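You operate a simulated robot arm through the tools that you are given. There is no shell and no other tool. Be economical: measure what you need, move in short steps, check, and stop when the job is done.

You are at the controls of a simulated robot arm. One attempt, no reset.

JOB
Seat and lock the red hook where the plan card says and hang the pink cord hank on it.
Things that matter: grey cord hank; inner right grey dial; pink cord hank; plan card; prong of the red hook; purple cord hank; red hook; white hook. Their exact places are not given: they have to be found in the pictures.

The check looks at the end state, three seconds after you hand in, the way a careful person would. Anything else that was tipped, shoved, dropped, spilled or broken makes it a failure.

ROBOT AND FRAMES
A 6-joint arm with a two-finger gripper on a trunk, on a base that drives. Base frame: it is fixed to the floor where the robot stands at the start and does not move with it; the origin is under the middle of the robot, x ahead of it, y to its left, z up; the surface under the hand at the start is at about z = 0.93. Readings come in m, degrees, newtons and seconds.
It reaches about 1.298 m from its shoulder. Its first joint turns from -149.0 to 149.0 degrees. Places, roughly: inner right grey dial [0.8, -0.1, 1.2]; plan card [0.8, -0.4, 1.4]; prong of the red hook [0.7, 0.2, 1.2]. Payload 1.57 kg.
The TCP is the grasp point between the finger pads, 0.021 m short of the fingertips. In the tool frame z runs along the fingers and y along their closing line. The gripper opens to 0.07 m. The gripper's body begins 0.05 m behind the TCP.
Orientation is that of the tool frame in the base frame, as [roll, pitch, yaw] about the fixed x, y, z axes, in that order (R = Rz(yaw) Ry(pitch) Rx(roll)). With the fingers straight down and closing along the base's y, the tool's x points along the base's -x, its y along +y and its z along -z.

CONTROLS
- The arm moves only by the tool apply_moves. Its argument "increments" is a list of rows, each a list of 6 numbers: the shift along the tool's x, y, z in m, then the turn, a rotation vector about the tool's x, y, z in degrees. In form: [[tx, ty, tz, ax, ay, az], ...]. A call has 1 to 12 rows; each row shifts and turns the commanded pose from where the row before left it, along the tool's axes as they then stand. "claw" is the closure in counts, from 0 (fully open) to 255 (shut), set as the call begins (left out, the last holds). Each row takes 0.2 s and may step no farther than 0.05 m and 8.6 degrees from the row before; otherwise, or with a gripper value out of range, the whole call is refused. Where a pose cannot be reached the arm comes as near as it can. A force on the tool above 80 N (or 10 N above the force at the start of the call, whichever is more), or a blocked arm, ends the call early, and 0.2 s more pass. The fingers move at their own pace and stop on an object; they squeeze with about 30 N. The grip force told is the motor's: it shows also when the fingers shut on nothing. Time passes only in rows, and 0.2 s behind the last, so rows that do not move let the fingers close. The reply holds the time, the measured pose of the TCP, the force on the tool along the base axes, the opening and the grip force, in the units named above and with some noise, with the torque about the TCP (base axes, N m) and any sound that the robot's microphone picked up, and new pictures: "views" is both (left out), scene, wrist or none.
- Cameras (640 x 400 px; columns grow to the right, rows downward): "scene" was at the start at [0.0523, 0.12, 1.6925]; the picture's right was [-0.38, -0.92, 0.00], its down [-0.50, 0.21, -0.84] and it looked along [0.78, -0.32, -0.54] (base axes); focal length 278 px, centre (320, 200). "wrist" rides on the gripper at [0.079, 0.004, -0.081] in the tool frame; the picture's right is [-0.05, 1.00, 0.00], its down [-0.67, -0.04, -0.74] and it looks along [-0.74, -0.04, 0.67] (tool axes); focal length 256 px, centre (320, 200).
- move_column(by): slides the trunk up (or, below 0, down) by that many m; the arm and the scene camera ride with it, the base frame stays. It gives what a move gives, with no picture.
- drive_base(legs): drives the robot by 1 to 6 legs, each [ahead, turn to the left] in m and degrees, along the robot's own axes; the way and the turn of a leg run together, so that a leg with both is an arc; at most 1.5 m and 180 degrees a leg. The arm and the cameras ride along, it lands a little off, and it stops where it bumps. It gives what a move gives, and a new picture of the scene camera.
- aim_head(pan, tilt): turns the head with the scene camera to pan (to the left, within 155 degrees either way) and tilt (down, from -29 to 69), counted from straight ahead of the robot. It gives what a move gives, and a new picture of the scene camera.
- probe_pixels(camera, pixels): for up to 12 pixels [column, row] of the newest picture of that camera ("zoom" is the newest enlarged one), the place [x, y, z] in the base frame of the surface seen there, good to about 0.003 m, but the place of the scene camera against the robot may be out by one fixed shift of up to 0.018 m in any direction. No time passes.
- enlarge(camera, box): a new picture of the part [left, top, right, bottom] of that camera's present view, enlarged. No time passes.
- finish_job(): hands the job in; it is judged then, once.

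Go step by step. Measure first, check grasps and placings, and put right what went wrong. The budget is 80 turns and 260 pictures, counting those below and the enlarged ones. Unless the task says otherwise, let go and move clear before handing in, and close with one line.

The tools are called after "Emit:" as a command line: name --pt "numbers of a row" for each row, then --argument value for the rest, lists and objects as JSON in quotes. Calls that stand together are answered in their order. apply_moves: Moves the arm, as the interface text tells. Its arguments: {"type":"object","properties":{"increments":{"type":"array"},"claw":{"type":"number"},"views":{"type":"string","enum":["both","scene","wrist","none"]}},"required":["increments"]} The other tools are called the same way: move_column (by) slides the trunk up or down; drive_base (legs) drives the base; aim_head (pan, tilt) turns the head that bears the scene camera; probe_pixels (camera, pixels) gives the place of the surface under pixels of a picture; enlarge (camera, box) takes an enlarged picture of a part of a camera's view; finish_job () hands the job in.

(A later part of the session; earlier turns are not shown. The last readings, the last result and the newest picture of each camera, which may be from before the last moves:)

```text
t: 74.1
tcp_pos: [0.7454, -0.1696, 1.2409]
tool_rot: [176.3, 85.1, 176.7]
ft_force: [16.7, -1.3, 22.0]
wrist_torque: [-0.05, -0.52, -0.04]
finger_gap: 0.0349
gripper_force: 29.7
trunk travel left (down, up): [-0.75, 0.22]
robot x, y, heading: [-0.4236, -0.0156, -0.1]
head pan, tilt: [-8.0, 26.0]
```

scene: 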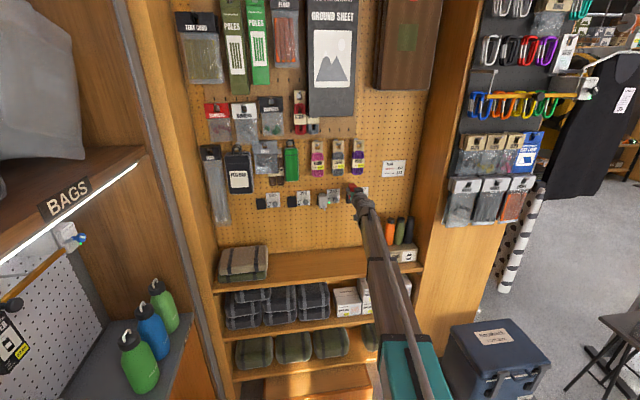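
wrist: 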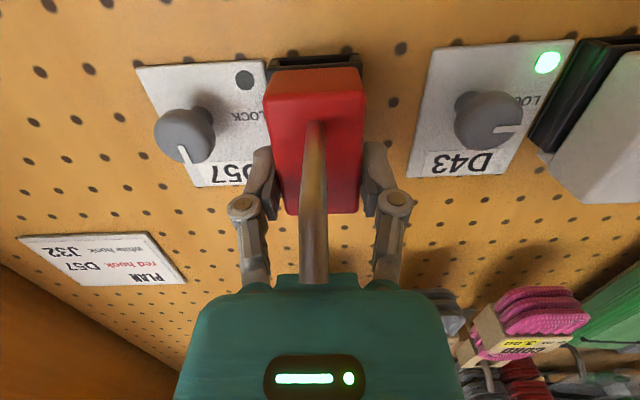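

It bottomed out with 22 N at z≈1.240, just as at D25. Release and back off.

Emit:
apply_moves --pt "0 0 0 0 0 0" --pt "0 0 0 0 0 0" --pt "0 0 0 0 0 0" --claw 55 --views "none"

Emit:
apply_moves --pt "0 0 -0.02 0 0 0" --pt "0 0 -0.03 0 0 0" --pt "0 0 -0.04 0 0 0" --pt "0 0 -0.05 0 0 0" --pt "0 0 0 0 -2.5 0" --pt "0 0 0 0 -2.5 0" --pt "0 0 0 0 0 0" --views "both"

Emit:
enlarge --camera "wrist" --box '[200, 0, 400, 125]'

```text
t: 74.9
tcp_pos: [0.7464, -0.1702, 1.2397]
tool_rot: [176.3, 85.0, 176.8]
ft_force: [-0.3, 0.6, 0.0]
wrist_torque: [0.01, 0.0, 0.01]
finger_gap: 0.0549
gripper_force: 0.1
trunk travel left (down, up): [-0.75, 0.22]
robot x, y, heading: [-0.4175, -0.0159, 0.0]
head pan, tilt: [-8.0, 26.0]
```

```text
t: 76.5
tcp_pos: [0.6065, -0.1709, 1.2551]
tool_rot: [82.8, 89.6, 83.3]
ft_force: [-0.4, -0.7, 0.6]
wrist_torque: [0.03, -0.04, 0.05]
finger_gap: 0.0551
gripper_force: 0.0
out of reach, approached as far as the arm can: row 2, 3, 4, 5, 6
trunk travel left (down, up): [-0.75, 0.22]
robot x, y, heading: [-0.4259, -0.0141, -0.2]
head pan, tilt: [-8.0, 26.0]
```

scene: 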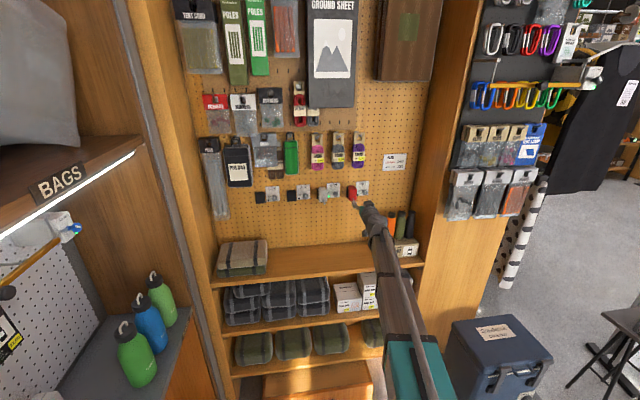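
wrist: 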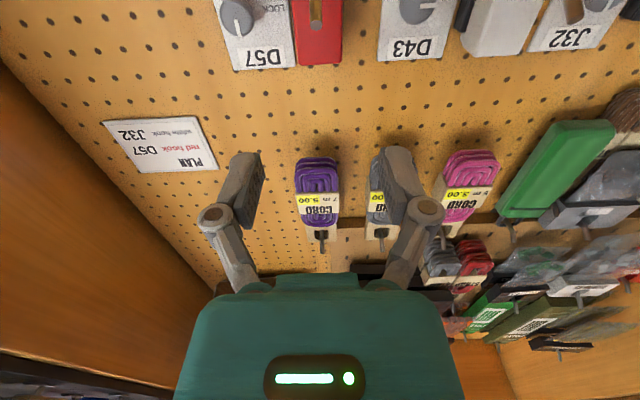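

```text
3.20 times, centred on (300, 62) of wrist
```

zoom: 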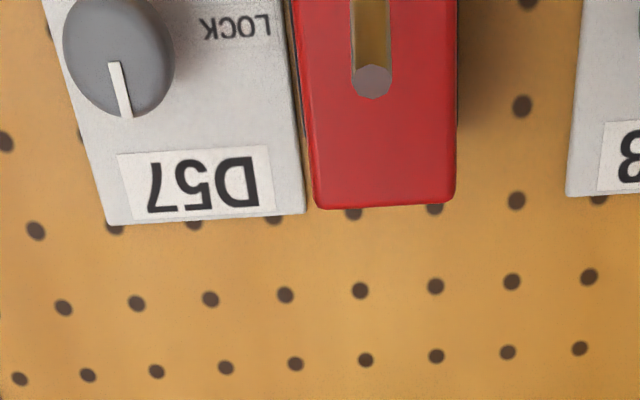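

The hook is seated in D57. Now the D57 dial: lower the column ~0.029 and shift to y≈−0.237, then measure the dial with the wrist camera.

Emit:
move_column --by -0.029

Emit:
apply_moves --pt "0 -0.033 0 0 0 0" --pt "0 -0.033 0 0 0 0" --pt "0 0 0.04 0 0 0" --pt "0 0 0 0 0 0" --claw 95 --views "wrist"

Emit:
enlarge --camera "wrist" --box '[240, 20, 440, 145]'

```text
t: 77.2
tcp_pos: [0.6066, -0.1721, 1.2267]
tool_rot: [86.8, 89.7, 87.3]
ft_force: [-0.7, 0.1, 0.3]
wrist_torque: [0.01, -0.02, 0.02]
finger_gap: 0.0549
gripper_force: 0.2
trunk travel left (down, up): [-0.721, 0.249]
robot x, y, heading: [-0.423, -0.0137, -0.1]
head pan, tilt: [-8.0, 26.0]
```

```text
t: 78.2
tcp_pos: [0.6458, -0.2387, 1.2248]
tool_rot: [117.9, 89.6, 118.4]
ft_force: [0.3, 0.7, -0.8]
wrist_torque: [0.03, -0.01, -0.02]
finger_gap: 0.044
gripper_force: 0.1
trunk travel left (down, up): [-0.721, 0.249]
robot x, y, heading: [-0.4204, -0.0139, -0.2]
head pan, tilt: [-8.0, 26.0]
```

wrist: 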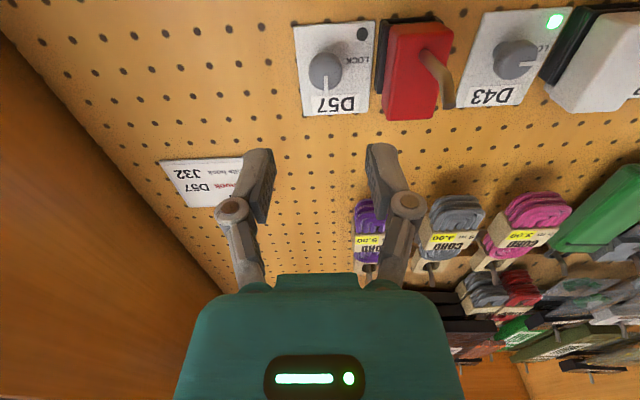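

```text
3.20 times, centred on (340, 82) of wrist
```

zoom: 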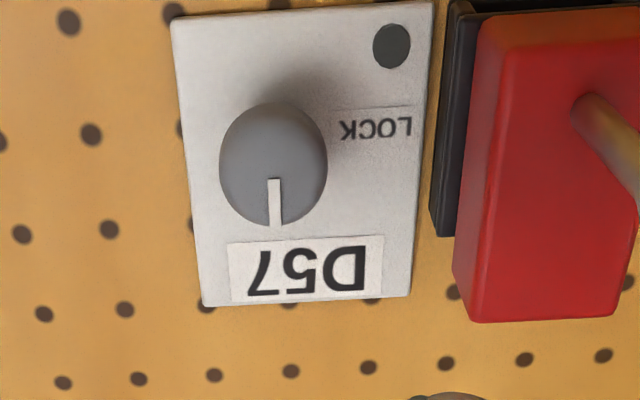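

Emit:
probe_pixels --camera "zoom" --pixels '[[273, 174], [228, 174], [320, 174], [273, 140], [265, 210], [250, 170], [300, 170], [360, 60], [480, 200], [540, 200]]'

```text
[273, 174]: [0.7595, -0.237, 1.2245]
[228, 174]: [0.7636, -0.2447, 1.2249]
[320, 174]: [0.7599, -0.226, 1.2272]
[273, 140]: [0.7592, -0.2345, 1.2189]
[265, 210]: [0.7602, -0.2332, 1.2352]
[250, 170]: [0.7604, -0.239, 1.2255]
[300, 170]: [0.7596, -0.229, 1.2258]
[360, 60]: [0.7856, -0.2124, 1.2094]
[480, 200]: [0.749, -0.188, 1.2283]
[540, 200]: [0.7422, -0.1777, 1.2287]
```

Dial centre ≈(0.760, −0.235, 1.226). Align +3.5 mm in y and advance to x≈0.757, then close.

Emit:
apply_moves --pt "0 0.0035 0 0 0 0" --pt "0 0 0.04 0 0 0" --pt "0 0 0.04 0 0 0" --pt "0 0 0.015 0 0 0" --pt "0 0 0 0 0 0" --views "wrist"

```text
t: 79.4
tcp_pos: [0.7425, -0.2329, 1.2251]
tool_rot: [87.7, 89.7, 88.1]
ft_force: [-0.4, 0.7, 0.2]
wrist_torque: [0.0, -0.01, 0.0]
finger_gap: 0.0438
gripper_force: 0.1
trunk travel left (down, up): [-0.721, 0.249]
robot x, y, heading: [-0.4239, -0.0146, 0.1]
head pan, tilt: [-8.0, 26.0]
```

wrist: 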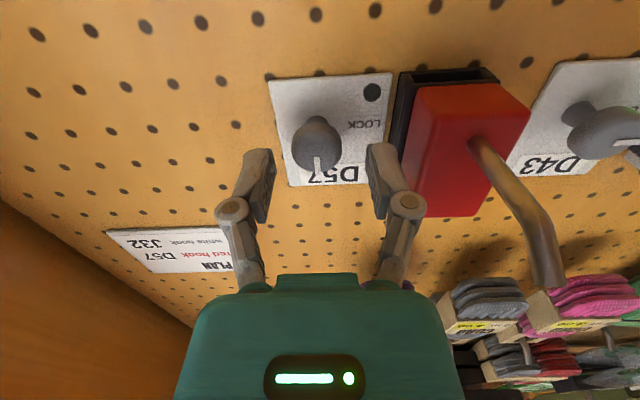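

Centred between the fingers. Final 14 mm and close.

Emit:
apply_moves --pt "0 -0.001 0.014 0 0 0" --pt "0 0 0 0 0 0" --views "none"

Emit:
apply_moves --pt "0 0 0 0 0 0" --pt "0 0 0 0 0 0" --pt "0 0 0 0 0 0" --claw 255 --views "none"

Emit:
apply_moves --pt "0 0 0 0 0 -8.2" --pt "0 0 0 0 0 -8.2" --pt "0 0 0 0 0 -8.2" --pt "0 0 0 0 0 -8.2" --pt "0 0 0 0 0 -8.2" --views "wrist"

```text
t: 80.0
tcp_pos: [0.7559, -0.2331, 1.2274]
tool_rot: [84.0, 89.7, 84.3]
ft_force: [0.8, -0.1, -1.7]
wrist_torque: [0.01, -0.01, -0.03]
finger_gap: 0.0436
gripper_force: 0.1
trunk travel left (down, up): [-0.721, 0.249]
robot x, y, heading: [-0.423, -0.0155, 0.1]
head pan, tilt: [-8.0, 26.0]
```

```text
t: 80.8
tcp_pos: [0.7549, -0.233, 1.2257]
tool_rot: [83.0, 89.8, 83.3]
ft_force: [-1.9, -4.6, 0.0]
wrist_torque: [0.02, 0.07, -0.12]
finger_gap: 0.0253
gripper_force: 31.5
trunk travel left (down, up): [-0.721, 0.249]
robot x, y, heading: [-0.4201, -0.0106, -0.0]
head pan, tilt: [-8.0, 26.0]
```

```text
t: 82.0
tcp_pos: [0.7553, -0.2329, 1.2269]
tool_rot: [-90.0, 49.3, -89.4]
ft_force: [2.4, -3.6, 4.6]
wrist_torque: [0.03, -0.1, -0.08]
finger_gap: 0.0257
gripper_force: 31.4
trunk travel left (down, up): [-0.721, 0.249]
robot x, y, heading: [-0.4216, -0.0136, -0.1]
head pan, tilt: [-8.0, 26.0]
```

wrist: 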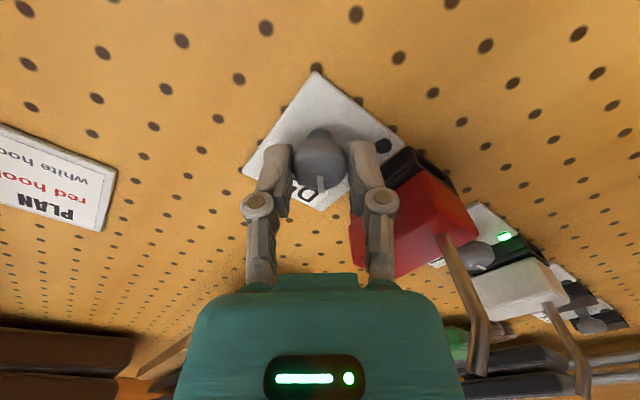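

The dial turns with the hand; completing the remaining 49°.

Emit:
apply_moves --pt "0 0 0 0 0 -8.2" --pt "0 0 0 0 0 -8.2" --pt "0 0 0 0 0 -8.2" --pt "0 0 0 0 0 -8.2" --pt "0 0 0 0 0 -8.2" --pt "0 0 0 0 0 -8.0" --pt "0 0 0 0 0 0" --views "wrist"

Emit:
enlarge --camera "wrist" --box '[240, 80, 420, 240]'

```text
t: 83.6
tcp_pos: [0.7527, -0.2323, 1.2261]
tool_rot: [-91.4, 0.7, -89.9]
ft_force: [33.4, -11.1, 66.8]
wrist_torque: [0.02, -0.74, -0.3]
finger_gap: 0.026
gripper_force: 32.0
out of reach, approached as far as the arm can: row 6
trunk travel left (down, up): [-0.721, 0.249]
robot x, y, heading: [-0.4224, -0.0147, 0.0]
head pan, tilt: [-8.0, 26.0]
```

wrist: 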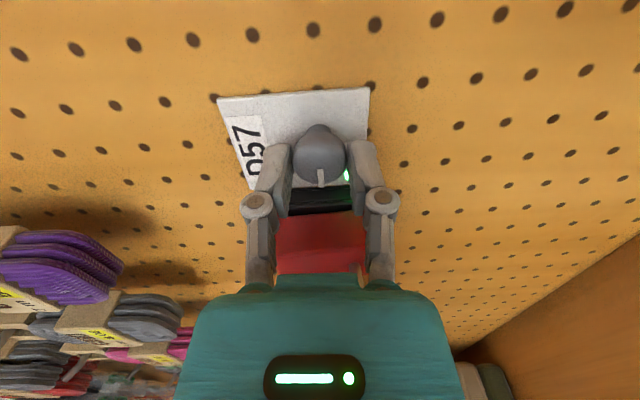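

```text
2.50 times, centred on (330, 160) of wrist
```

zoom: 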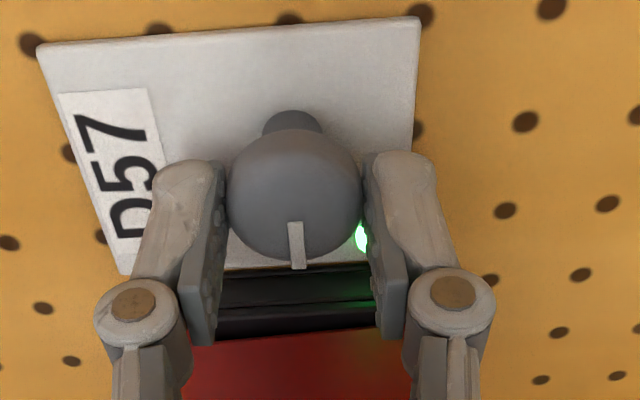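

Lamp green: the hook is locked in D57. Open and back off straight.

Emit:
apply_moves --pt "0 0 0 0 0 0" --pt "0 0 0 0 0 0" --pt "0 0 0 0 0 0" --pt "0 0 -0.03 0 0 0" --pt "0 0 -0.04 0 0 0" --pt "0 0 -0.05 0 0 0" --pt "0 0 0 0 0 0" --claw 0 --views "both"

Emit:
enlarge --camera "scene" --box '[295, 120, 391, 216]'

```text
t: 85.2
tcp_pos: [0.6353, -0.2307, 1.2198]
tool_rot: [-91.8, 0.8, -89.8]
ft_force: [0.5, -0.4, 0.4]
wrist_torque: [0.0, 0.01, 0.0]
finger_gap: 0.07
gripper_force: 0.0
out of reach, approached as far as the arm can: row 6
trunk travel left (down, up): [-0.721, 0.249]
robot x, y, heading: [-0.42, -0.0118, -0.2]
head pan, tilt: [-8.0, 26.0]
```

scene: 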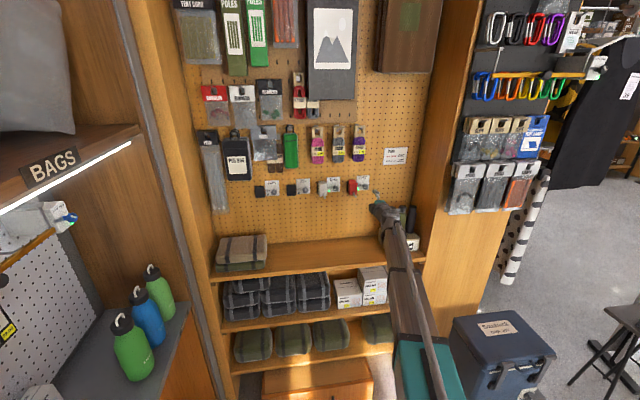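
wrist: 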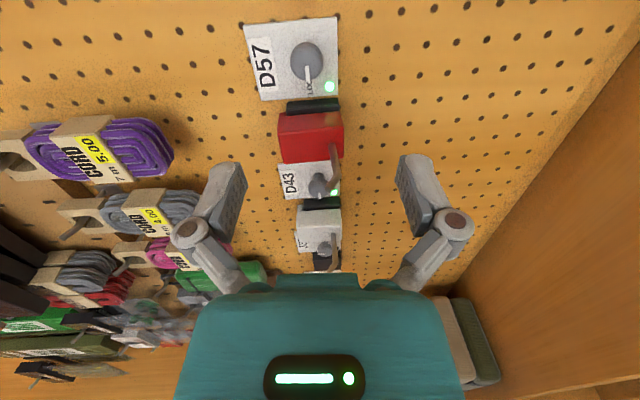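

```text
4.17 times, centred on (343, 168) of scene
```

zoom: 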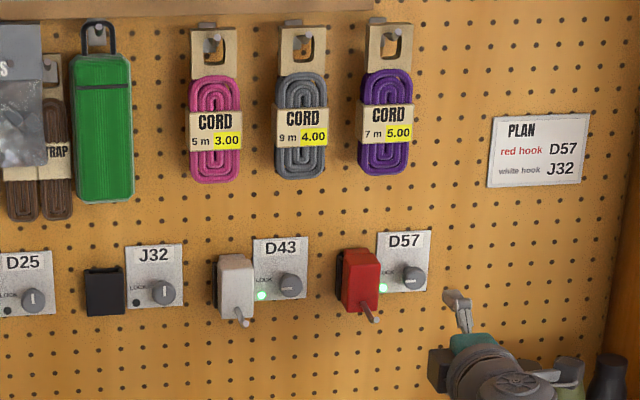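

Green lamp confirmed; the hook is where the plan says. Next the pink hank: roll the hand back +90°, move to y≈−0.01, and raise the column to ~z 1.43 while staying back at x≈0.58.

Emit:
apply_moves --pt "0 0 -0.04 0 0 8.2" --pt "0 0 0 0 0 8.2" --pt "0 0 0 0 0 8.2" --pt "0 0 0 0 0 8.2" --pt "0 0 0 0 0 8.2" --pt "0 0 0 0 0 8.2" --pt "0 0 0 0 0 8.2" --pt "0 0 0 0 0 8.2" --pt "0 0 0 0 0 8.2" --pt "0 0 0 0 0 8.2" --pt "0 0 0 0 0 8.0" --views "none"

Emit:
apply_moves --pt "0 0.045 0 0 0 0" --pt "0 0.045 0 0 0 0" --pt "0 0.045 0 0 0 0" --pt "0 0.045 0 0 0 0" --pt "0 0.044 0 0 0 0" --pt "0 0 0 0 0 0" --views "none"

Emit:
move_column --by 0.19

Emit:
apply_moves --pt "0 0 0 0 0 0" --views "wrist"

```text
t: 87.6
tcp_pos: [0.5958, -0.2314, 1.2253]
tool_rot: [107.4, 89.6, 107.8]
ft_force: [0.0, 0.3, -0.1]
wrist_torque: [0.01, 0.03, 0.0]
finger_gap: 0.0702
gripper_force: 0.0
out of reach, approached as far as the arm can: row 1
trunk travel left (down, up): [-0.721, 0.249]
robot x, y, heading: [-0.4224, -0.0127, -0.1]
head pan, tilt: [-8.0, 26.0]
```

```text
t: 89.0
tcp_pos: [0.5973, -0.0066, 1.2254]
tool_rot: [91.9, 89.7, 92.3]
ft_force: [-0.1, 0.9, -0.6]
wrist_torque: [-0.01, 0.01, 0.01]
finger_gap: 0.0699
gripper_force: 0.0
trunk travel left (down, up): [-0.721, 0.249]
robot x, y, heading: [-0.4239, -0.0122, -0.1]
head pan, tilt: [-8.0, 26.0]
```

```text
t: 91.1
tcp_pos: [0.598, -0.0081, 1.4161]
tool_rot: [93.0, 89.7, 93.5]
ft_force: [0.6, 0.0, 0.7]
wrist_torque: [0.0, -0.01, 0.01]
finger_gap: 0.07
gripper_force: 0.1
trunk travel left (down, up): [-0.911, 0.059]
robot x, y, heading: [-0.4242, -0.0173, -0.3]
head pan, tilt: [-8.0, 26.0]
```

```text
t: 91.5
tcp_pos: [0.5983, -0.0071, 1.4146]
tool_rot: [92.7, 89.8, 93.0]
ft_force: [-0.7, 0.4, 0.5]
wrist_torque: [0.02, -0.02, 0.02]
finger_gap: 0.0702
gripper_force: 0.1
trunk travel left (down, up): [-0.911, 0.059]
robot x, y, heading: [-0.421, -0.0111, -0.3]
head pan, tilt: [-8.0, 26.0]
```

wrist: 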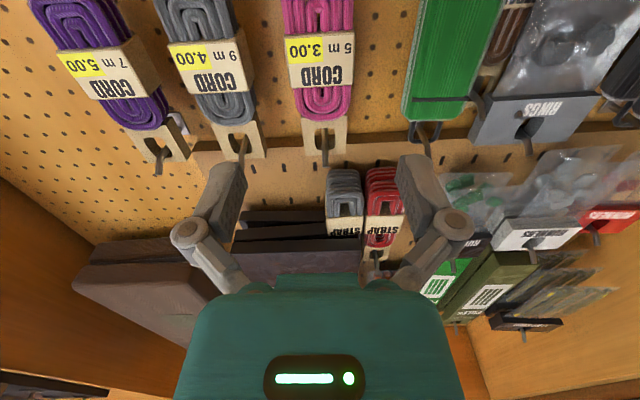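

The pink hank is centred in view at (318,60), its peg at (325,145). Measure.

Emit:
enlarge --camera "wrist" --box '[250, 0, 410, 180]'

Emit:
probe_pixels --camera "wrist" --pixels '[[288, 60], [350, 60], [290, 85], [348, 82], [300, 105], [347, 105], [306, 145], [345, 143], [325, 160], [325, 140], [318, 20], [404, 100]]'

```text
2.22 times, centred on (330, 90) of wrist
```

zoom: 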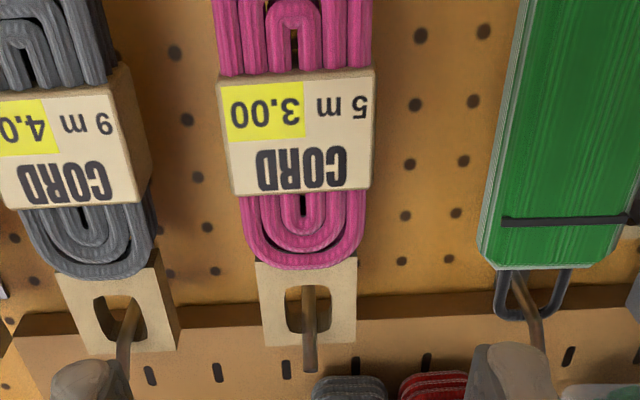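

```text
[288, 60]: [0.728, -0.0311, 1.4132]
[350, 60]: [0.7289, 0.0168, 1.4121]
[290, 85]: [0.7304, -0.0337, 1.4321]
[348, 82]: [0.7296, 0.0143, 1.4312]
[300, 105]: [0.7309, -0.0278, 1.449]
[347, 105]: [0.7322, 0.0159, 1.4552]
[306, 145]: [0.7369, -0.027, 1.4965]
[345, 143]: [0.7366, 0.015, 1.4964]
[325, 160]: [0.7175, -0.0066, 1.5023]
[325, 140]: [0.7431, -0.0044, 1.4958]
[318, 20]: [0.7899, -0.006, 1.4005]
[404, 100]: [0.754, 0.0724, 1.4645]
```

Band: y −0.034…+0.017 (centre −0.0085), z≈1.405–1.437, front x 0.729; the hole hangs on a peg at z≈1.50. Grip the band at z≈1.42.

Emit:
move_column --by 0.005

Emit:
apply_moves --pt "0 -0.0015 0.04 0 0 0" --pt "0 0 0.04 0 0 0" --pt "0 0 0.03 0 0 0" --pt "0 0 0 0 0 0" --views "wrist"

```text
t: 92.1
tcp_pos: [0.5968, -0.0077, 1.421]
tool_rot: [93.2, 89.7, 93.6]
ft_force: [0.2, 0.7, -0.2]
wrist_torque: [0.02, 0.01, 0.0]
finger_gap: 0.0699
gripper_force: 0.1
trunk travel left (down, up): [-0.916, 0.054]
robot x, y, heading: [-0.4258, -0.0137, -0.1]
head pan, tilt: [-8.0, 26.0]
```

```text
t: 93.1
tcp_pos: [0.7066, -0.0091, 1.4197]
tool_rot: [120.6, 89.5, 121.0]
ft_force: [-0.6, 0.8, 0.4]
wrist_torque: [0.02, 0.01, 0.0]
finger_gap: 0.07
gripper_force: 0.1
trunk travel left (down, up): [-0.916, 0.054]
robot x, y, heading: [-0.4198, -0.015, -0.4]
head pan, tilt: [-8.0, 26.0]
```

wrist: 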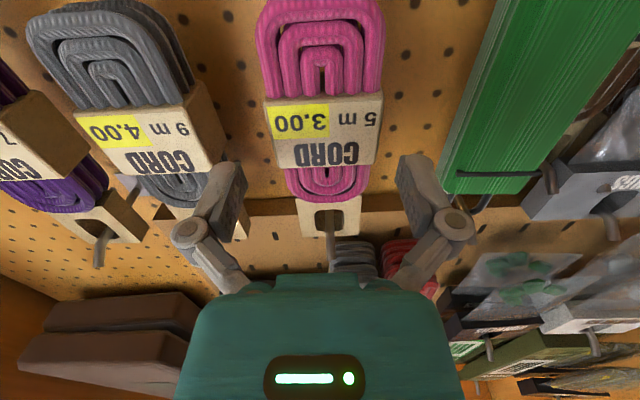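

Emit:
probe_pixels --camera "wrist" --pixels '[[190, 130], [221, 130], [205, 110], [205, 180], [440, 175], [470, 100], [272, 130], [378, 130]]'

```text
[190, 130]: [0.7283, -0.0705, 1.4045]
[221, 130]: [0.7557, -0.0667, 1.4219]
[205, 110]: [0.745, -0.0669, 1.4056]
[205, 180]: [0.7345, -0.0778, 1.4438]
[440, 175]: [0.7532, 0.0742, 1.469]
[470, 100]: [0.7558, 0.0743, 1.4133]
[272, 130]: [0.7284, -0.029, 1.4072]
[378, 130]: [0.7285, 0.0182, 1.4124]
```

Clearances: grey edge at −0.067 vs finger outer −0.053. Good; advance 36 mm and close.

Emit:
apply_moves --pt "0 0.001 0.018 0 0 0" --pt "0 0 0.018 0 0 0" --pt "0 0 0 0 0 0" --views "wrist"

Emit:
apply_moves --pt "0 0 0 0 0 0" --pt "0 0 0 0 0 0" --pt "0 0 0 0 0 0" --claw 255 --views "both"

```text
t: 93.9
tcp_pos: [0.7413, -0.0061, 1.4212]
tool_rot: [102.2, 89.8, 102.5]
ft_force: [0.5, -0.2, -0.1]
wrist_torque: [0.0, 0.01, -0.01]
finger_gap: 0.0702
gripper_force: 0.1
trunk travel left (down, up): [-0.916, 0.054]
robot x, y, heading: [-0.4187, -0.0161, -0.2]
head pan, tilt: [-8.0, 26.0]
```

wrist: 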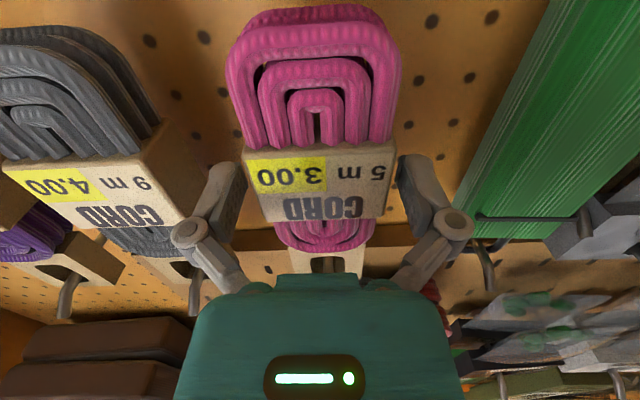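

```text
t: 94.7
tcp_pos: [0.7425, -0.0068, 1.4204]
tool_rot: [105.5, 89.7, 106.0]
ft_force: [0.5, -0.3, -0.1]
wrist_torque: [0.0, -0.01, -0.05]
finger_gap: 0.0493
gripper_force: 29.8
trunk travel left (down, up): [-0.916, 0.054]
robot x, y, heading: [-0.4236, -0.0162, 0.1]
head pan, tilt: [-8.0, 26.0]
```

scene: 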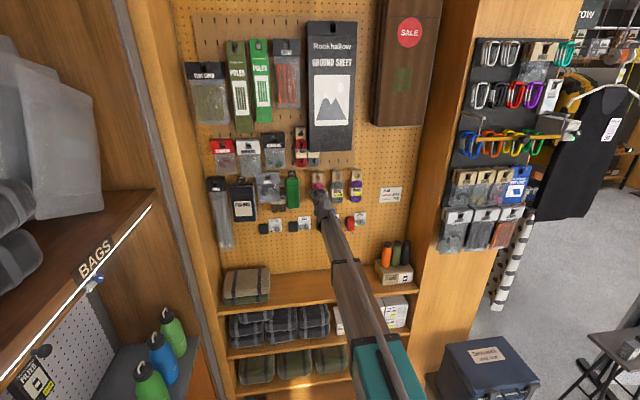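
wrist: 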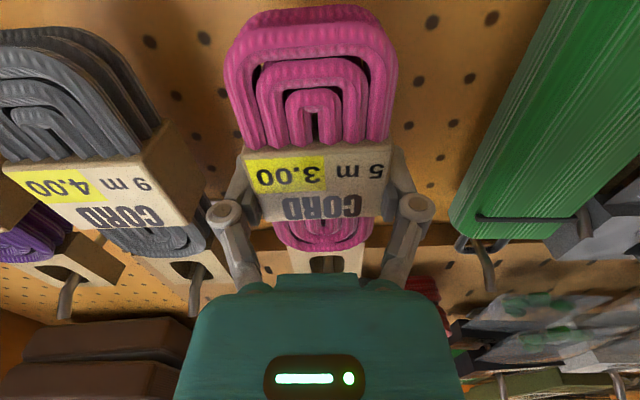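

Hank gripped (49 mm). Lift 15 mm in gentle steps and look at the hole relative to the peg.

Emit:
move_column --by 0.005

Emit:
move_column --by 0.005

Emit:
move_column --by 0.005

Emit:
aim_head --pan -8 --tilt 24

Emit:
enlarge --camera "scene" --box '[296, 150, 376, 200]'

Emit:
apply_moves --pt "0 0 0 0 0 0" --views "wrist"

```text
t: 95.2
tcp_pos: [0.7417, -0.0071, 1.4268]
tool_rot: [106.8, 89.6, 107.2]
ft_force: [-0.2, -0.2, -0.1]
wrist_torque: [0.01, 0.01, 0.0]
finger_gap: 0.0494
gripper_force: 29.8
trunk travel left (down, up): [-0.921, 0.049]
robot x, y, heading: [-0.4253, -0.0156, -0.2]
head pan, tilt: [-8.0, 26.0]
```

```text
t: 95.7
tcp_pos: [0.7415, -0.0071, 1.4295]
tool_rot: [106.4, 89.6, 106.9]
ft_force: [-0.4, 0.4, -0.3]
wrist_torque: [0.01, 0.0, 0.0]
finger_gap: 0.0491
gripper_force: 30.4
trunk travel left (down, up): [-0.926, 0.044]
robot x, y, heading: [-0.4227, -0.0144, 0.0]
head pan, tilt: [-8.0, 26.0]
```

```text
t: 96.3
tcp_pos: [0.7427, -0.0064, 1.4359]
tool_rot: [106.5, 89.8, 106.9]
ft_force: [-0.1, 0.0, -0.5]
wrist_torque: [0.01, 0.03, -0.01]
finger_gap: 0.049
gripper_force: 29.2
trunk travel left (down, up): [-0.931, 0.039]
robot x, y, heading: [-0.4271, -0.0166, -0.3]
head pan, tilt: [-8.0, 26.0]
```

```text
t: 96.9
tcp_pos: [0.7425, -0.007, 1.4342]
tool_rot: [105.1, 89.8, 105.6]
ft_force: [0.0, 0.1, -1.5]
wrist_torque: [-0.03, -0.01, 0.0]
finger_gap: 0.0491
gripper_force: 30.8
trunk travel left (down, up): [-0.931, 0.039]
robot x, y, heading: [-0.423, -0.0127, -0.3]
head pan, tilt: [-8.0, 24.0]
```

scene: 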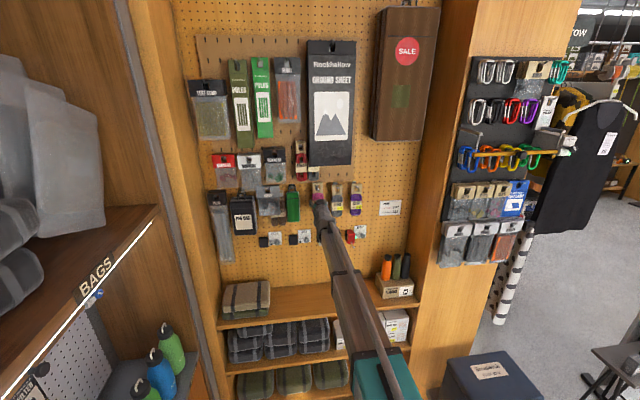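

```text
8.00 times, centred on (336, 175) of scene
```

zoom: 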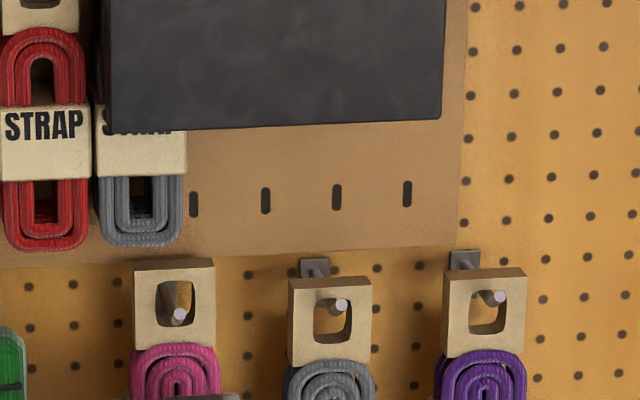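

```text
t: 97.3
tcp_pos: [0.7411, -0.0056, 1.4358]
tool_rot: [105.3, 89.7, 105.8]
ft_force: [0.2, -0.8, 0.3]
wrist_torque: [-0.01, -0.03, -0.05]
finger_gap: 0.0491
gripper_force: 30.5
trunk travel left (down, up): [-0.931, 0.039]
robot x, y, heading: [-0.4233, -0.0147, -0.2]
head pan, tilt: [-8.0, 24.0]
```

wrist: 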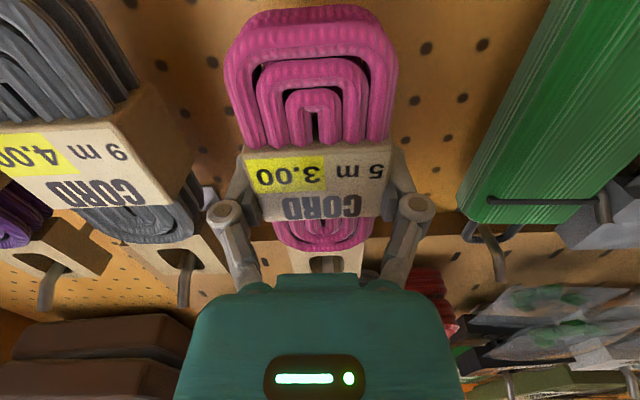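

The scene zoom shows the peg tip (180,316) well inside the hole of the lifted tab. Pull straight back in small steps.

Emit:
apply_moves --pt "0 0 -0.005 0 0 0" --pt "0 0 -0.005 0 0 0" --pt "0 0 -0.005 0 0 0" --pt "0 0 0 0 0 0" --views "scene"

Emit:
enlarge --camera "scene" --box '[296, 165, 356, 210]'

```text
t: 98.3
tcp_pos: [0.7251, -0.0076, 1.4351]
tool_rot: [109.0, 89.6, 109.5]
ft_force: [0.4, -0.3, -0.6]
wrist_torque: [-0.02, 0.04, 0.02]
finger_gap: 0.0492
gripper_force: 30.5
trunk travel left (down, up): [-0.931, 0.039]
robot x, y, heading: [-0.4245, -0.0133, 0.0]
head pan, tilt: [-8.0, 24.0]
```

scene: 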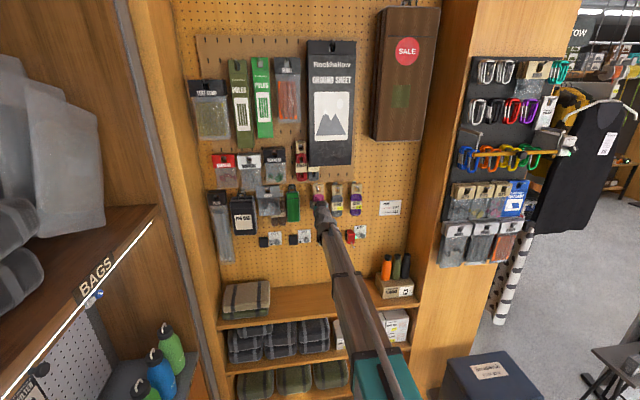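

```text
8.89 times, centred on (326, 188) of scene
```

zoom: 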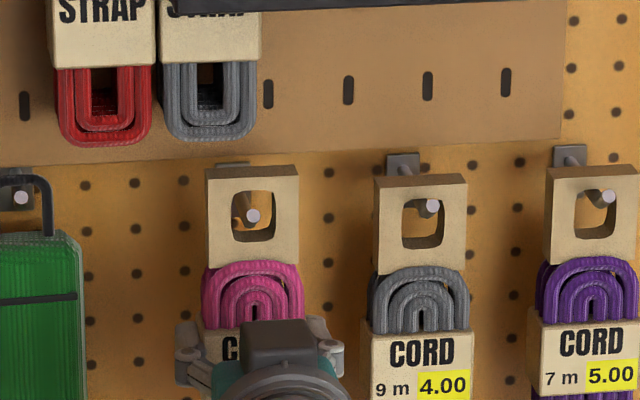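

The peg tip (252,215) sits in the middle of the hole; keep pulling out.

Emit:
apply_moves --pt "0 0 -0.01 0 0 0" --pt "0 0 -0.01 0 0 0" --pt "0 0 -0.015 0 0 0" --pt "0 0 -0.02 0 0 0" --pt "0 0 -0.03 0 0 0" --pt "0 0 -0.04 0 0 0" --pt "0 0 0 0 0 0" --views "both"

```text
t: 99.9
tcp_pos: [0.602, -0.008, 1.4351]
tool_rot: [94.0, 89.7, 94.3]
ft_force: [-0.3, -0.5, 0.0]
wrist_torque: [-0.03, -0.01, -0.03]
finger_gap: 0.0491
gripper_force: 30.0
trunk travel left (down, up): [-0.931, 0.039]
robot x, y, heading: [-0.4222, -0.0127, 0.1]
head pan, tilt: [-8.0, 24.0]
```

scene: 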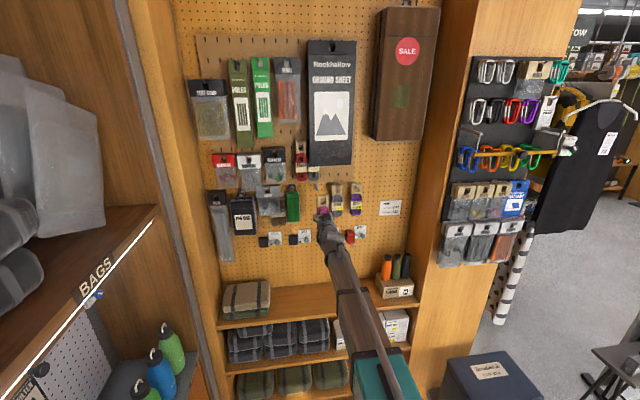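
wrist: 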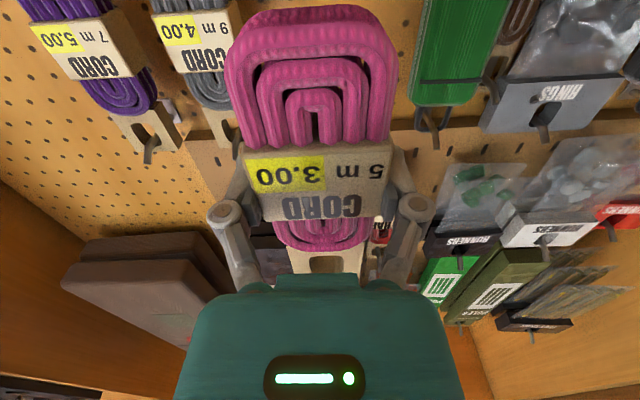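

The hank is free. Now measure the red hook's prong at D57 in the scene view, using the D57 dial (true ≈0.760,−0.235,1.2265) as reference.

Emit:
enlarge --camera "scene" --box '[330, 215, 378, 251]'

```text
11.11 times, centred on (354, 233) of scene
```

zoom: 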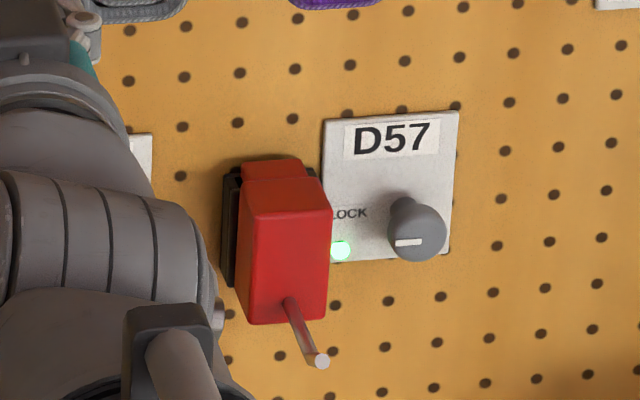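

Emit:
probe_pixels --camera "zoom" --pixels '[[320, 361], [317, 359], [307, 338], [299, 318], [291, 303], [283, 250], [246, 250], [322, 250], [285, 312], [418, 232], [405, 235], [435, 232]]'

```text
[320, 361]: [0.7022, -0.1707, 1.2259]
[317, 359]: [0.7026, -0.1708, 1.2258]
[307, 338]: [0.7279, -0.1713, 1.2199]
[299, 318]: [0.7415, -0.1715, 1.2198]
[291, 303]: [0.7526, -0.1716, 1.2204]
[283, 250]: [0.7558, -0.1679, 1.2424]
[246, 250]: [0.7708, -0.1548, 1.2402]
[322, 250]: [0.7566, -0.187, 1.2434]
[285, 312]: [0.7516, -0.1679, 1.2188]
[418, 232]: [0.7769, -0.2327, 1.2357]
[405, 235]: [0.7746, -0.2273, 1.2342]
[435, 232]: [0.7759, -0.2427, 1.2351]
```

Correcting by the dial offset (+0.015,0,+0.008), the prong tip is at ≈(0.688,−0.171,1.218). Now measure the hank's hole relative to the TCP in the scene view.

Emit:
enlarge --camera "scene" --box '[306, 184, 346, 214]'

```text
13.33 times, centred on (326, 199) of scene
```

zoom: 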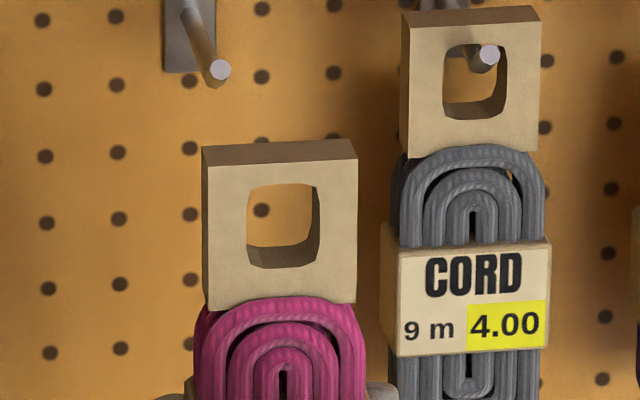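

Emit:
probe_pixels --camera "zoom" --pixels '[[280, 178], [283, 276], [240, 225], [328, 225], [280, 160], [210, 225], [350, 225], [280, 146], [285, 260], [280, 295]]'

```text
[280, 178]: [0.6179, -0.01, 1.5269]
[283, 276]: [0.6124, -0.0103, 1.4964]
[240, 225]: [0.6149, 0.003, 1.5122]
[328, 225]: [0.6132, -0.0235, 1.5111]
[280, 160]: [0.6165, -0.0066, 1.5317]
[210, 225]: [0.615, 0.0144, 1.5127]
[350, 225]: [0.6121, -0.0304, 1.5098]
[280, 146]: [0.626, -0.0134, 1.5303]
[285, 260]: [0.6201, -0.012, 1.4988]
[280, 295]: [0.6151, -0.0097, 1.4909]
```

Hole centre is at TCP +0.068 in z, −0.002 in y (28×25 mm), card spans TCP−0.002…+0.013 in x. So target TCP: y −0.169, z 1.146. Move right first, then lower.

Emit:
apply_moves --pt "0 -0.04 0 0 0 0" --pt "0 -0.04 0 0 0 0" --pt "0 -0.04 0 0 0 0" --pt "0 -0.041 0 0 0 0" --pt "0 0 0 0 0 0" --views "none"

Emit:
move_column --by -0.15

Emit:
move_column --by -0.138

Emit:
aim_head --pan -8 --tilt 20

Emit:
apply_moves --pt "0 0 0 0 0 0" --views "wrist"

```text
t: 101.1
tcp_pos: [0.6044, -0.1559, 1.4353]
tool_rot: [125.3, 89.7, 125.7]
ft_force: [-0.2, 0.2, -0.8]
wrist_torque: [-0.04, 0.01, 0.03]
finger_gap: 0.0491
gripper_force: 29.7
out of reach, approached as far as the arm can: row 1, 3
trunk travel left (down, up): [-0.931, 0.039]
robot x, y, heading: [-0.4235, -0.0153, -0.1]
head pan, tilt: [-8.0, 24.0]
```

```text
t: 102.8
tcp_pos: [0.6035, -0.1573, 1.2846]
tool_rot: [126.1, 89.7, 126.5]
ft_force: [0.3, 0.1, 0.0]
wrist_torque: [-0.01, 0.01, 0.02]
finger_gap: 0.0492
gripper_force: 30.4
trunk travel left (down, up): [-0.781, 0.189]
robot x, y, heading: [-0.4239, -0.0145, -0.1]
head pan, tilt: [-8.0, 24.0]
```

```text
t: 104.5
tcp_pos: [0.6036, -0.1564, 1.1471]
tool_rot: [126.2, 89.7, 126.6]
ft_force: [0.3, -0.5, -1.2]
wrist_torque: [-0.01, 0.0, 0.0]
finger_gap: 0.0491
gripper_force: 30.0
trunk travel left (down, up): [-0.643, 0.327]
robot x, y, heading: [-0.4241, -0.0147, -0.0]
head pan, tilt: [-8.0, 24.0]
```

```text
t: 105.2
tcp_pos: [0.604, -0.1565, 1.148]
tool_rot: [126.7, 89.5, 127.2]
ft_force: [-0.7, 0.1, -0.6]
wrist_torque: [-0.01, 0.0, 0.04]
finger_gap: 0.0494
gripper_force: 30.1
trunk travel left (down, up): [-0.643, 0.327]
robot x, y, heading: [-0.4211, -0.0159, 0.1]
head pan, tilt: [-8.0, 20.0]
```

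scene: 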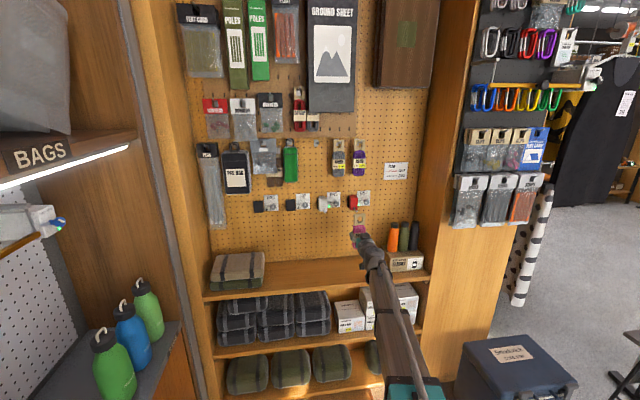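

```text
t: 105.5
tcp_pos: [0.6031, -0.1564, 1.1465]
tool_rot: [126.6, 89.6, 127.1]
ft_force: [1.1, 0.3, -0.7]
wrist_torque: [0.01, -0.01, -0.01]
finger_gap: 0.0492
gripper_force: 30.4
trunk travel left (down, up): [-0.643, 0.327]
robot x, y, heading: [-0.4219, -0.0119, -0.2]
head pan, tilt: [-8.0, 20.0]
```

wrist: 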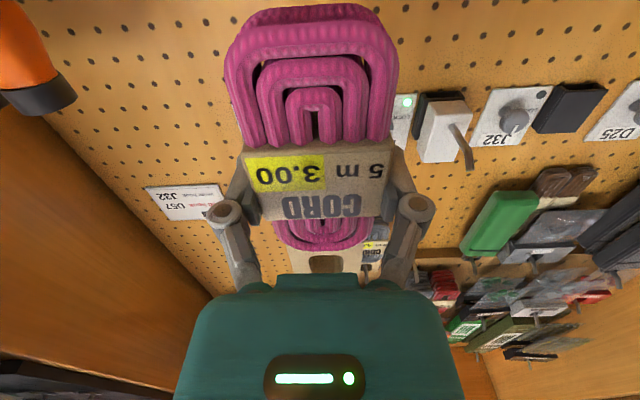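

Height is right; correct y by −12.5 mm and advance to x≈0.655 (card still short of the prong tip), then check alignment from the scene.

Emit:
apply_moves --pt "0 -0.0125 0 0 0 0" --pt "0 0 0.025 0 0 0" --pt "0 0 0.025 0 0 0" --pt "0 0 0 0 0 0" --views "scene"

Emit:
enlarge --camera "scene" --box '[336, 190, 376, 220]'

Emit:
enlarge --camera "scene" --box '[336, 200, 376, 250]'

```text
t: 106.5
tcp_pos: [0.654, -0.1675, 1.1472]
tool_rot: [114.7, 89.6, 115.1]
ft_force: [0.8, 0.0, 0.0]
wrist_torque: [-0.02, 0.0, 0.0]
finger_gap: 0.0493
gripper_force: 30.0
trunk travel left (down, up): [-0.643, 0.327]
robot x, y, heading: [-0.4258, -0.0154, -0.1]
head pan, tilt: [-8.0, 20.0]
```

scene: 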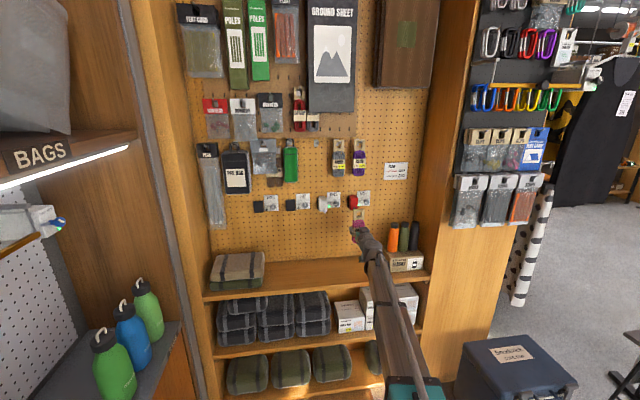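

```text
13.33 times, centred on (356, 205) of scene
```

zoom: 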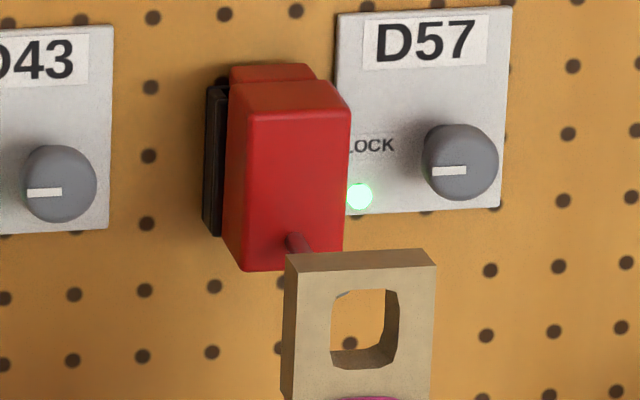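

```text
8.00 times, centred on (356, 225) of scene
```

zoom: 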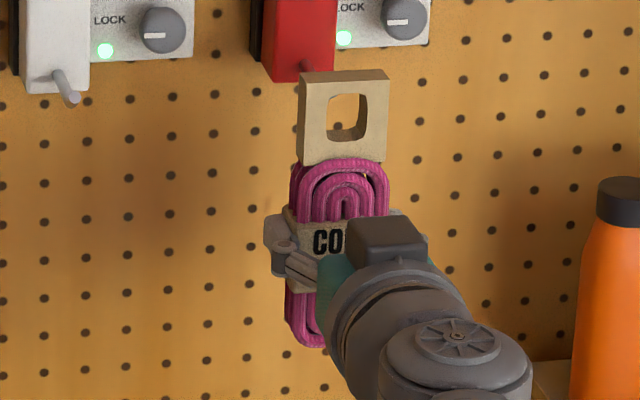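

Emit:
enlarge --camera "scene" --box '[341, 198, 381, 228]'

Emit:
probe_pixels --camera "scene" --pixels '[[356.4, 214.7], [362.3, 214.6], [359.3, 211.0], [359.3, 218.1], [359.3, 210], [354.5, 214.7], [363.5, 214.7], [354.2, 208.2]]'

```text
13.33 times, centred on (361, 213) of scene
```

zoom: 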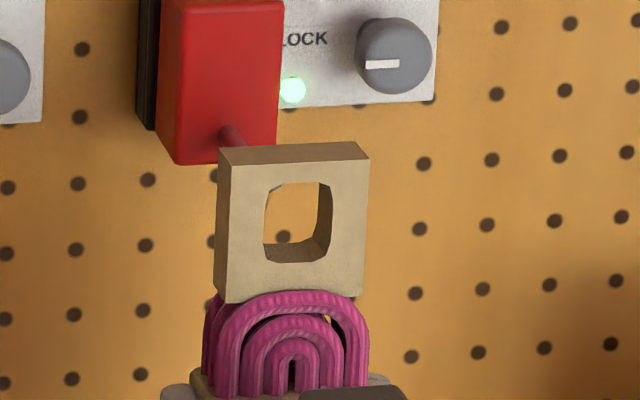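

```text
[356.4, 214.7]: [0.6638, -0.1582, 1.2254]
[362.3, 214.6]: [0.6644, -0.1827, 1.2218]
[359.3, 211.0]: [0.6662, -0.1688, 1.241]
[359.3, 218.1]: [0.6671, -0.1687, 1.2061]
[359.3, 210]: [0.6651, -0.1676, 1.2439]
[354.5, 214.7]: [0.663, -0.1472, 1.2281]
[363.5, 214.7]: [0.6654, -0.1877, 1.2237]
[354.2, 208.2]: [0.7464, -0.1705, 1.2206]
```

In the same scene frame the hole spans z 1.208–1.239 centred y −0.1705, and the prong spans z 1.212–1.230 at y −0.171: aligned. Lower 2 mm and slide on.

Emit:
move_column --by -0.002

Emit:
apply_moves --pt "0 0 0.01 0 0 0" --pt "0 0 0.01 0 0 0" --pt "0 0 0.01 0 0 0" --pt "0 0 0 0 0 0" --views "scene"

Emit:
enlarge --camera "scene" --box '[336, 195, 376, 225]'

```text
t: 107.1
tcp_pos: [0.6549, -0.1677, 1.1461]
tool_rot: [114.2, 89.7, 114.5]
ft_force: [0.7, 0.1, -1.2]
wrist_torque: [0.01, -0.01, 0.01]
finger_gap: 0.0491
gripper_force: 29.6
trunk travel left (down, up): [-0.641, 0.329]
robot x, y, heading: [-0.4209, -0.0143, -0.1]
head pan, tilt: [-8.0, 20.0]
```

```text
t: 108.1
tcp_pos: [0.6831, -0.1682, 1.1461]
tool_rot: [103.2, 89.6, 103.6]
ft_force: [-1.0, -0.6, -1.9]
wrist_torque: [-0.03, 0.01, 0.0]
finger_gap: 0.0493
gripper_force: 29.9
trunk travel left (down, up): [-0.641, 0.329]
robot x, y, heading: [-0.42, -0.013, 0.2]
head pan, tilt: [-8.0, 20.0]
```

scene: 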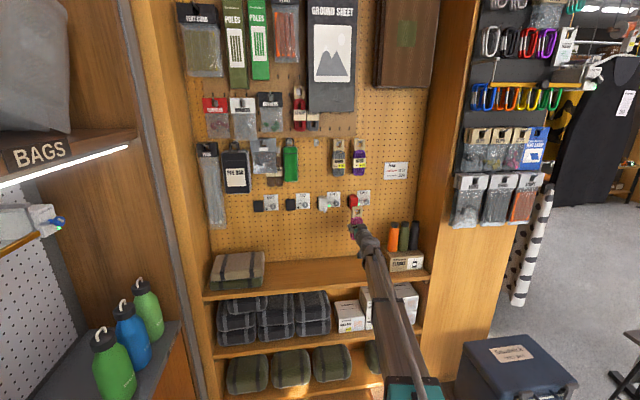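

```text
13.33 times, centred on (356, 210) of scene
```

zoom: 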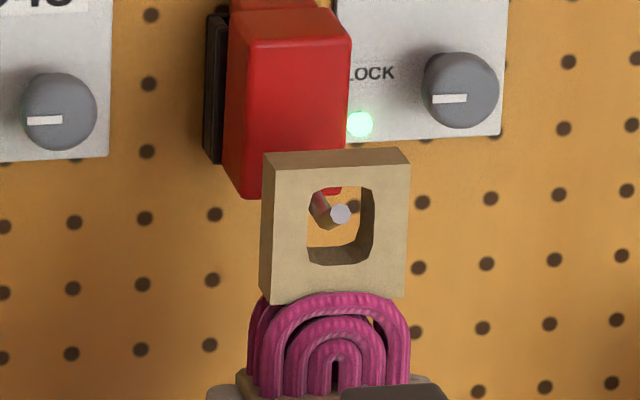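

The prong tip (340,213) is centred in the hole. Advance another 30 mm.

Emit:
apply_moves --pt "0 0 0.01 0 0 0" --pt "0 0 0.01 0 0 0" --pt "0 0 0.01 0 0 0" --pt "0 0 0 0 0 0" --views "both"

Emit:
enlarge --camera "scene" --box '[336, 190, 376, 220]'

```text
t: 109.1
tcp_pos: [0.7135, -0.1675, 1.1448]
tool_rot: [120.9, 89.6, 121.3]
ft_force: [-0.4, -0.3, -1.8]
wrist_torque: [0.01, -0.02, -0.01]
finger_gap: 0.0493
gripper_force: 29.6
trunk travel left (down, up): [-0.641, 0.329]
robot x, y, heading: [-0.4223, -0.0143, -0.2]
head pan, tilt: [-8.0, 20.0]
```

scene: 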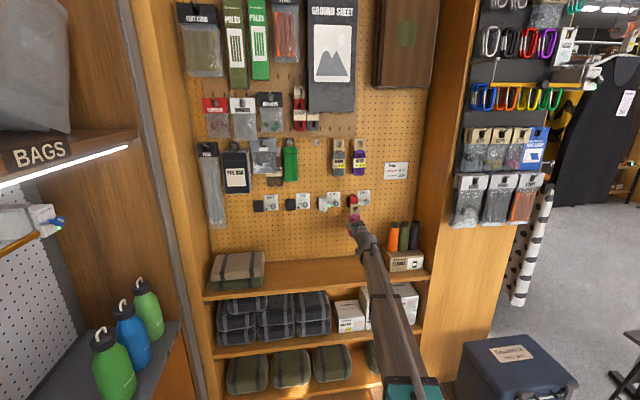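
wrist: 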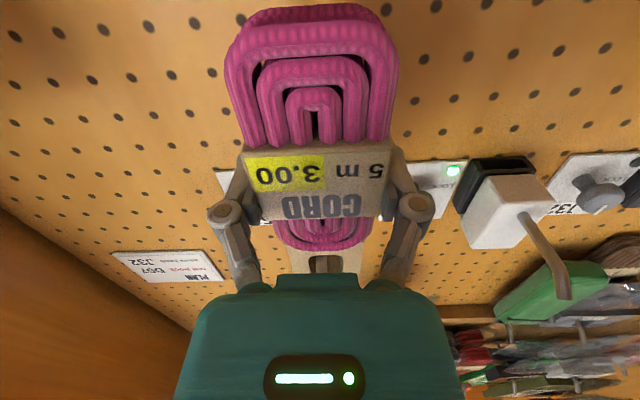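

```text
13.33 times, centred on (356, 205) of scene
```

zoom: 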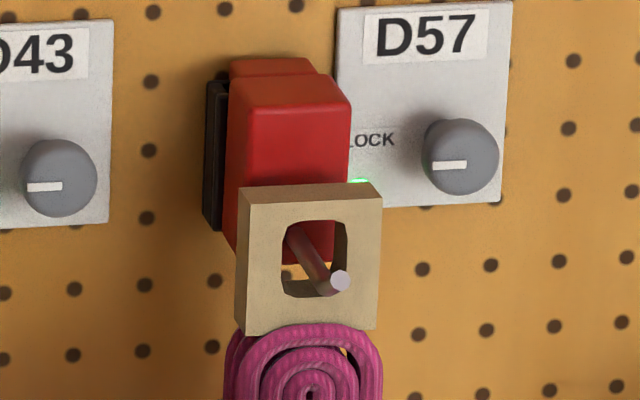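

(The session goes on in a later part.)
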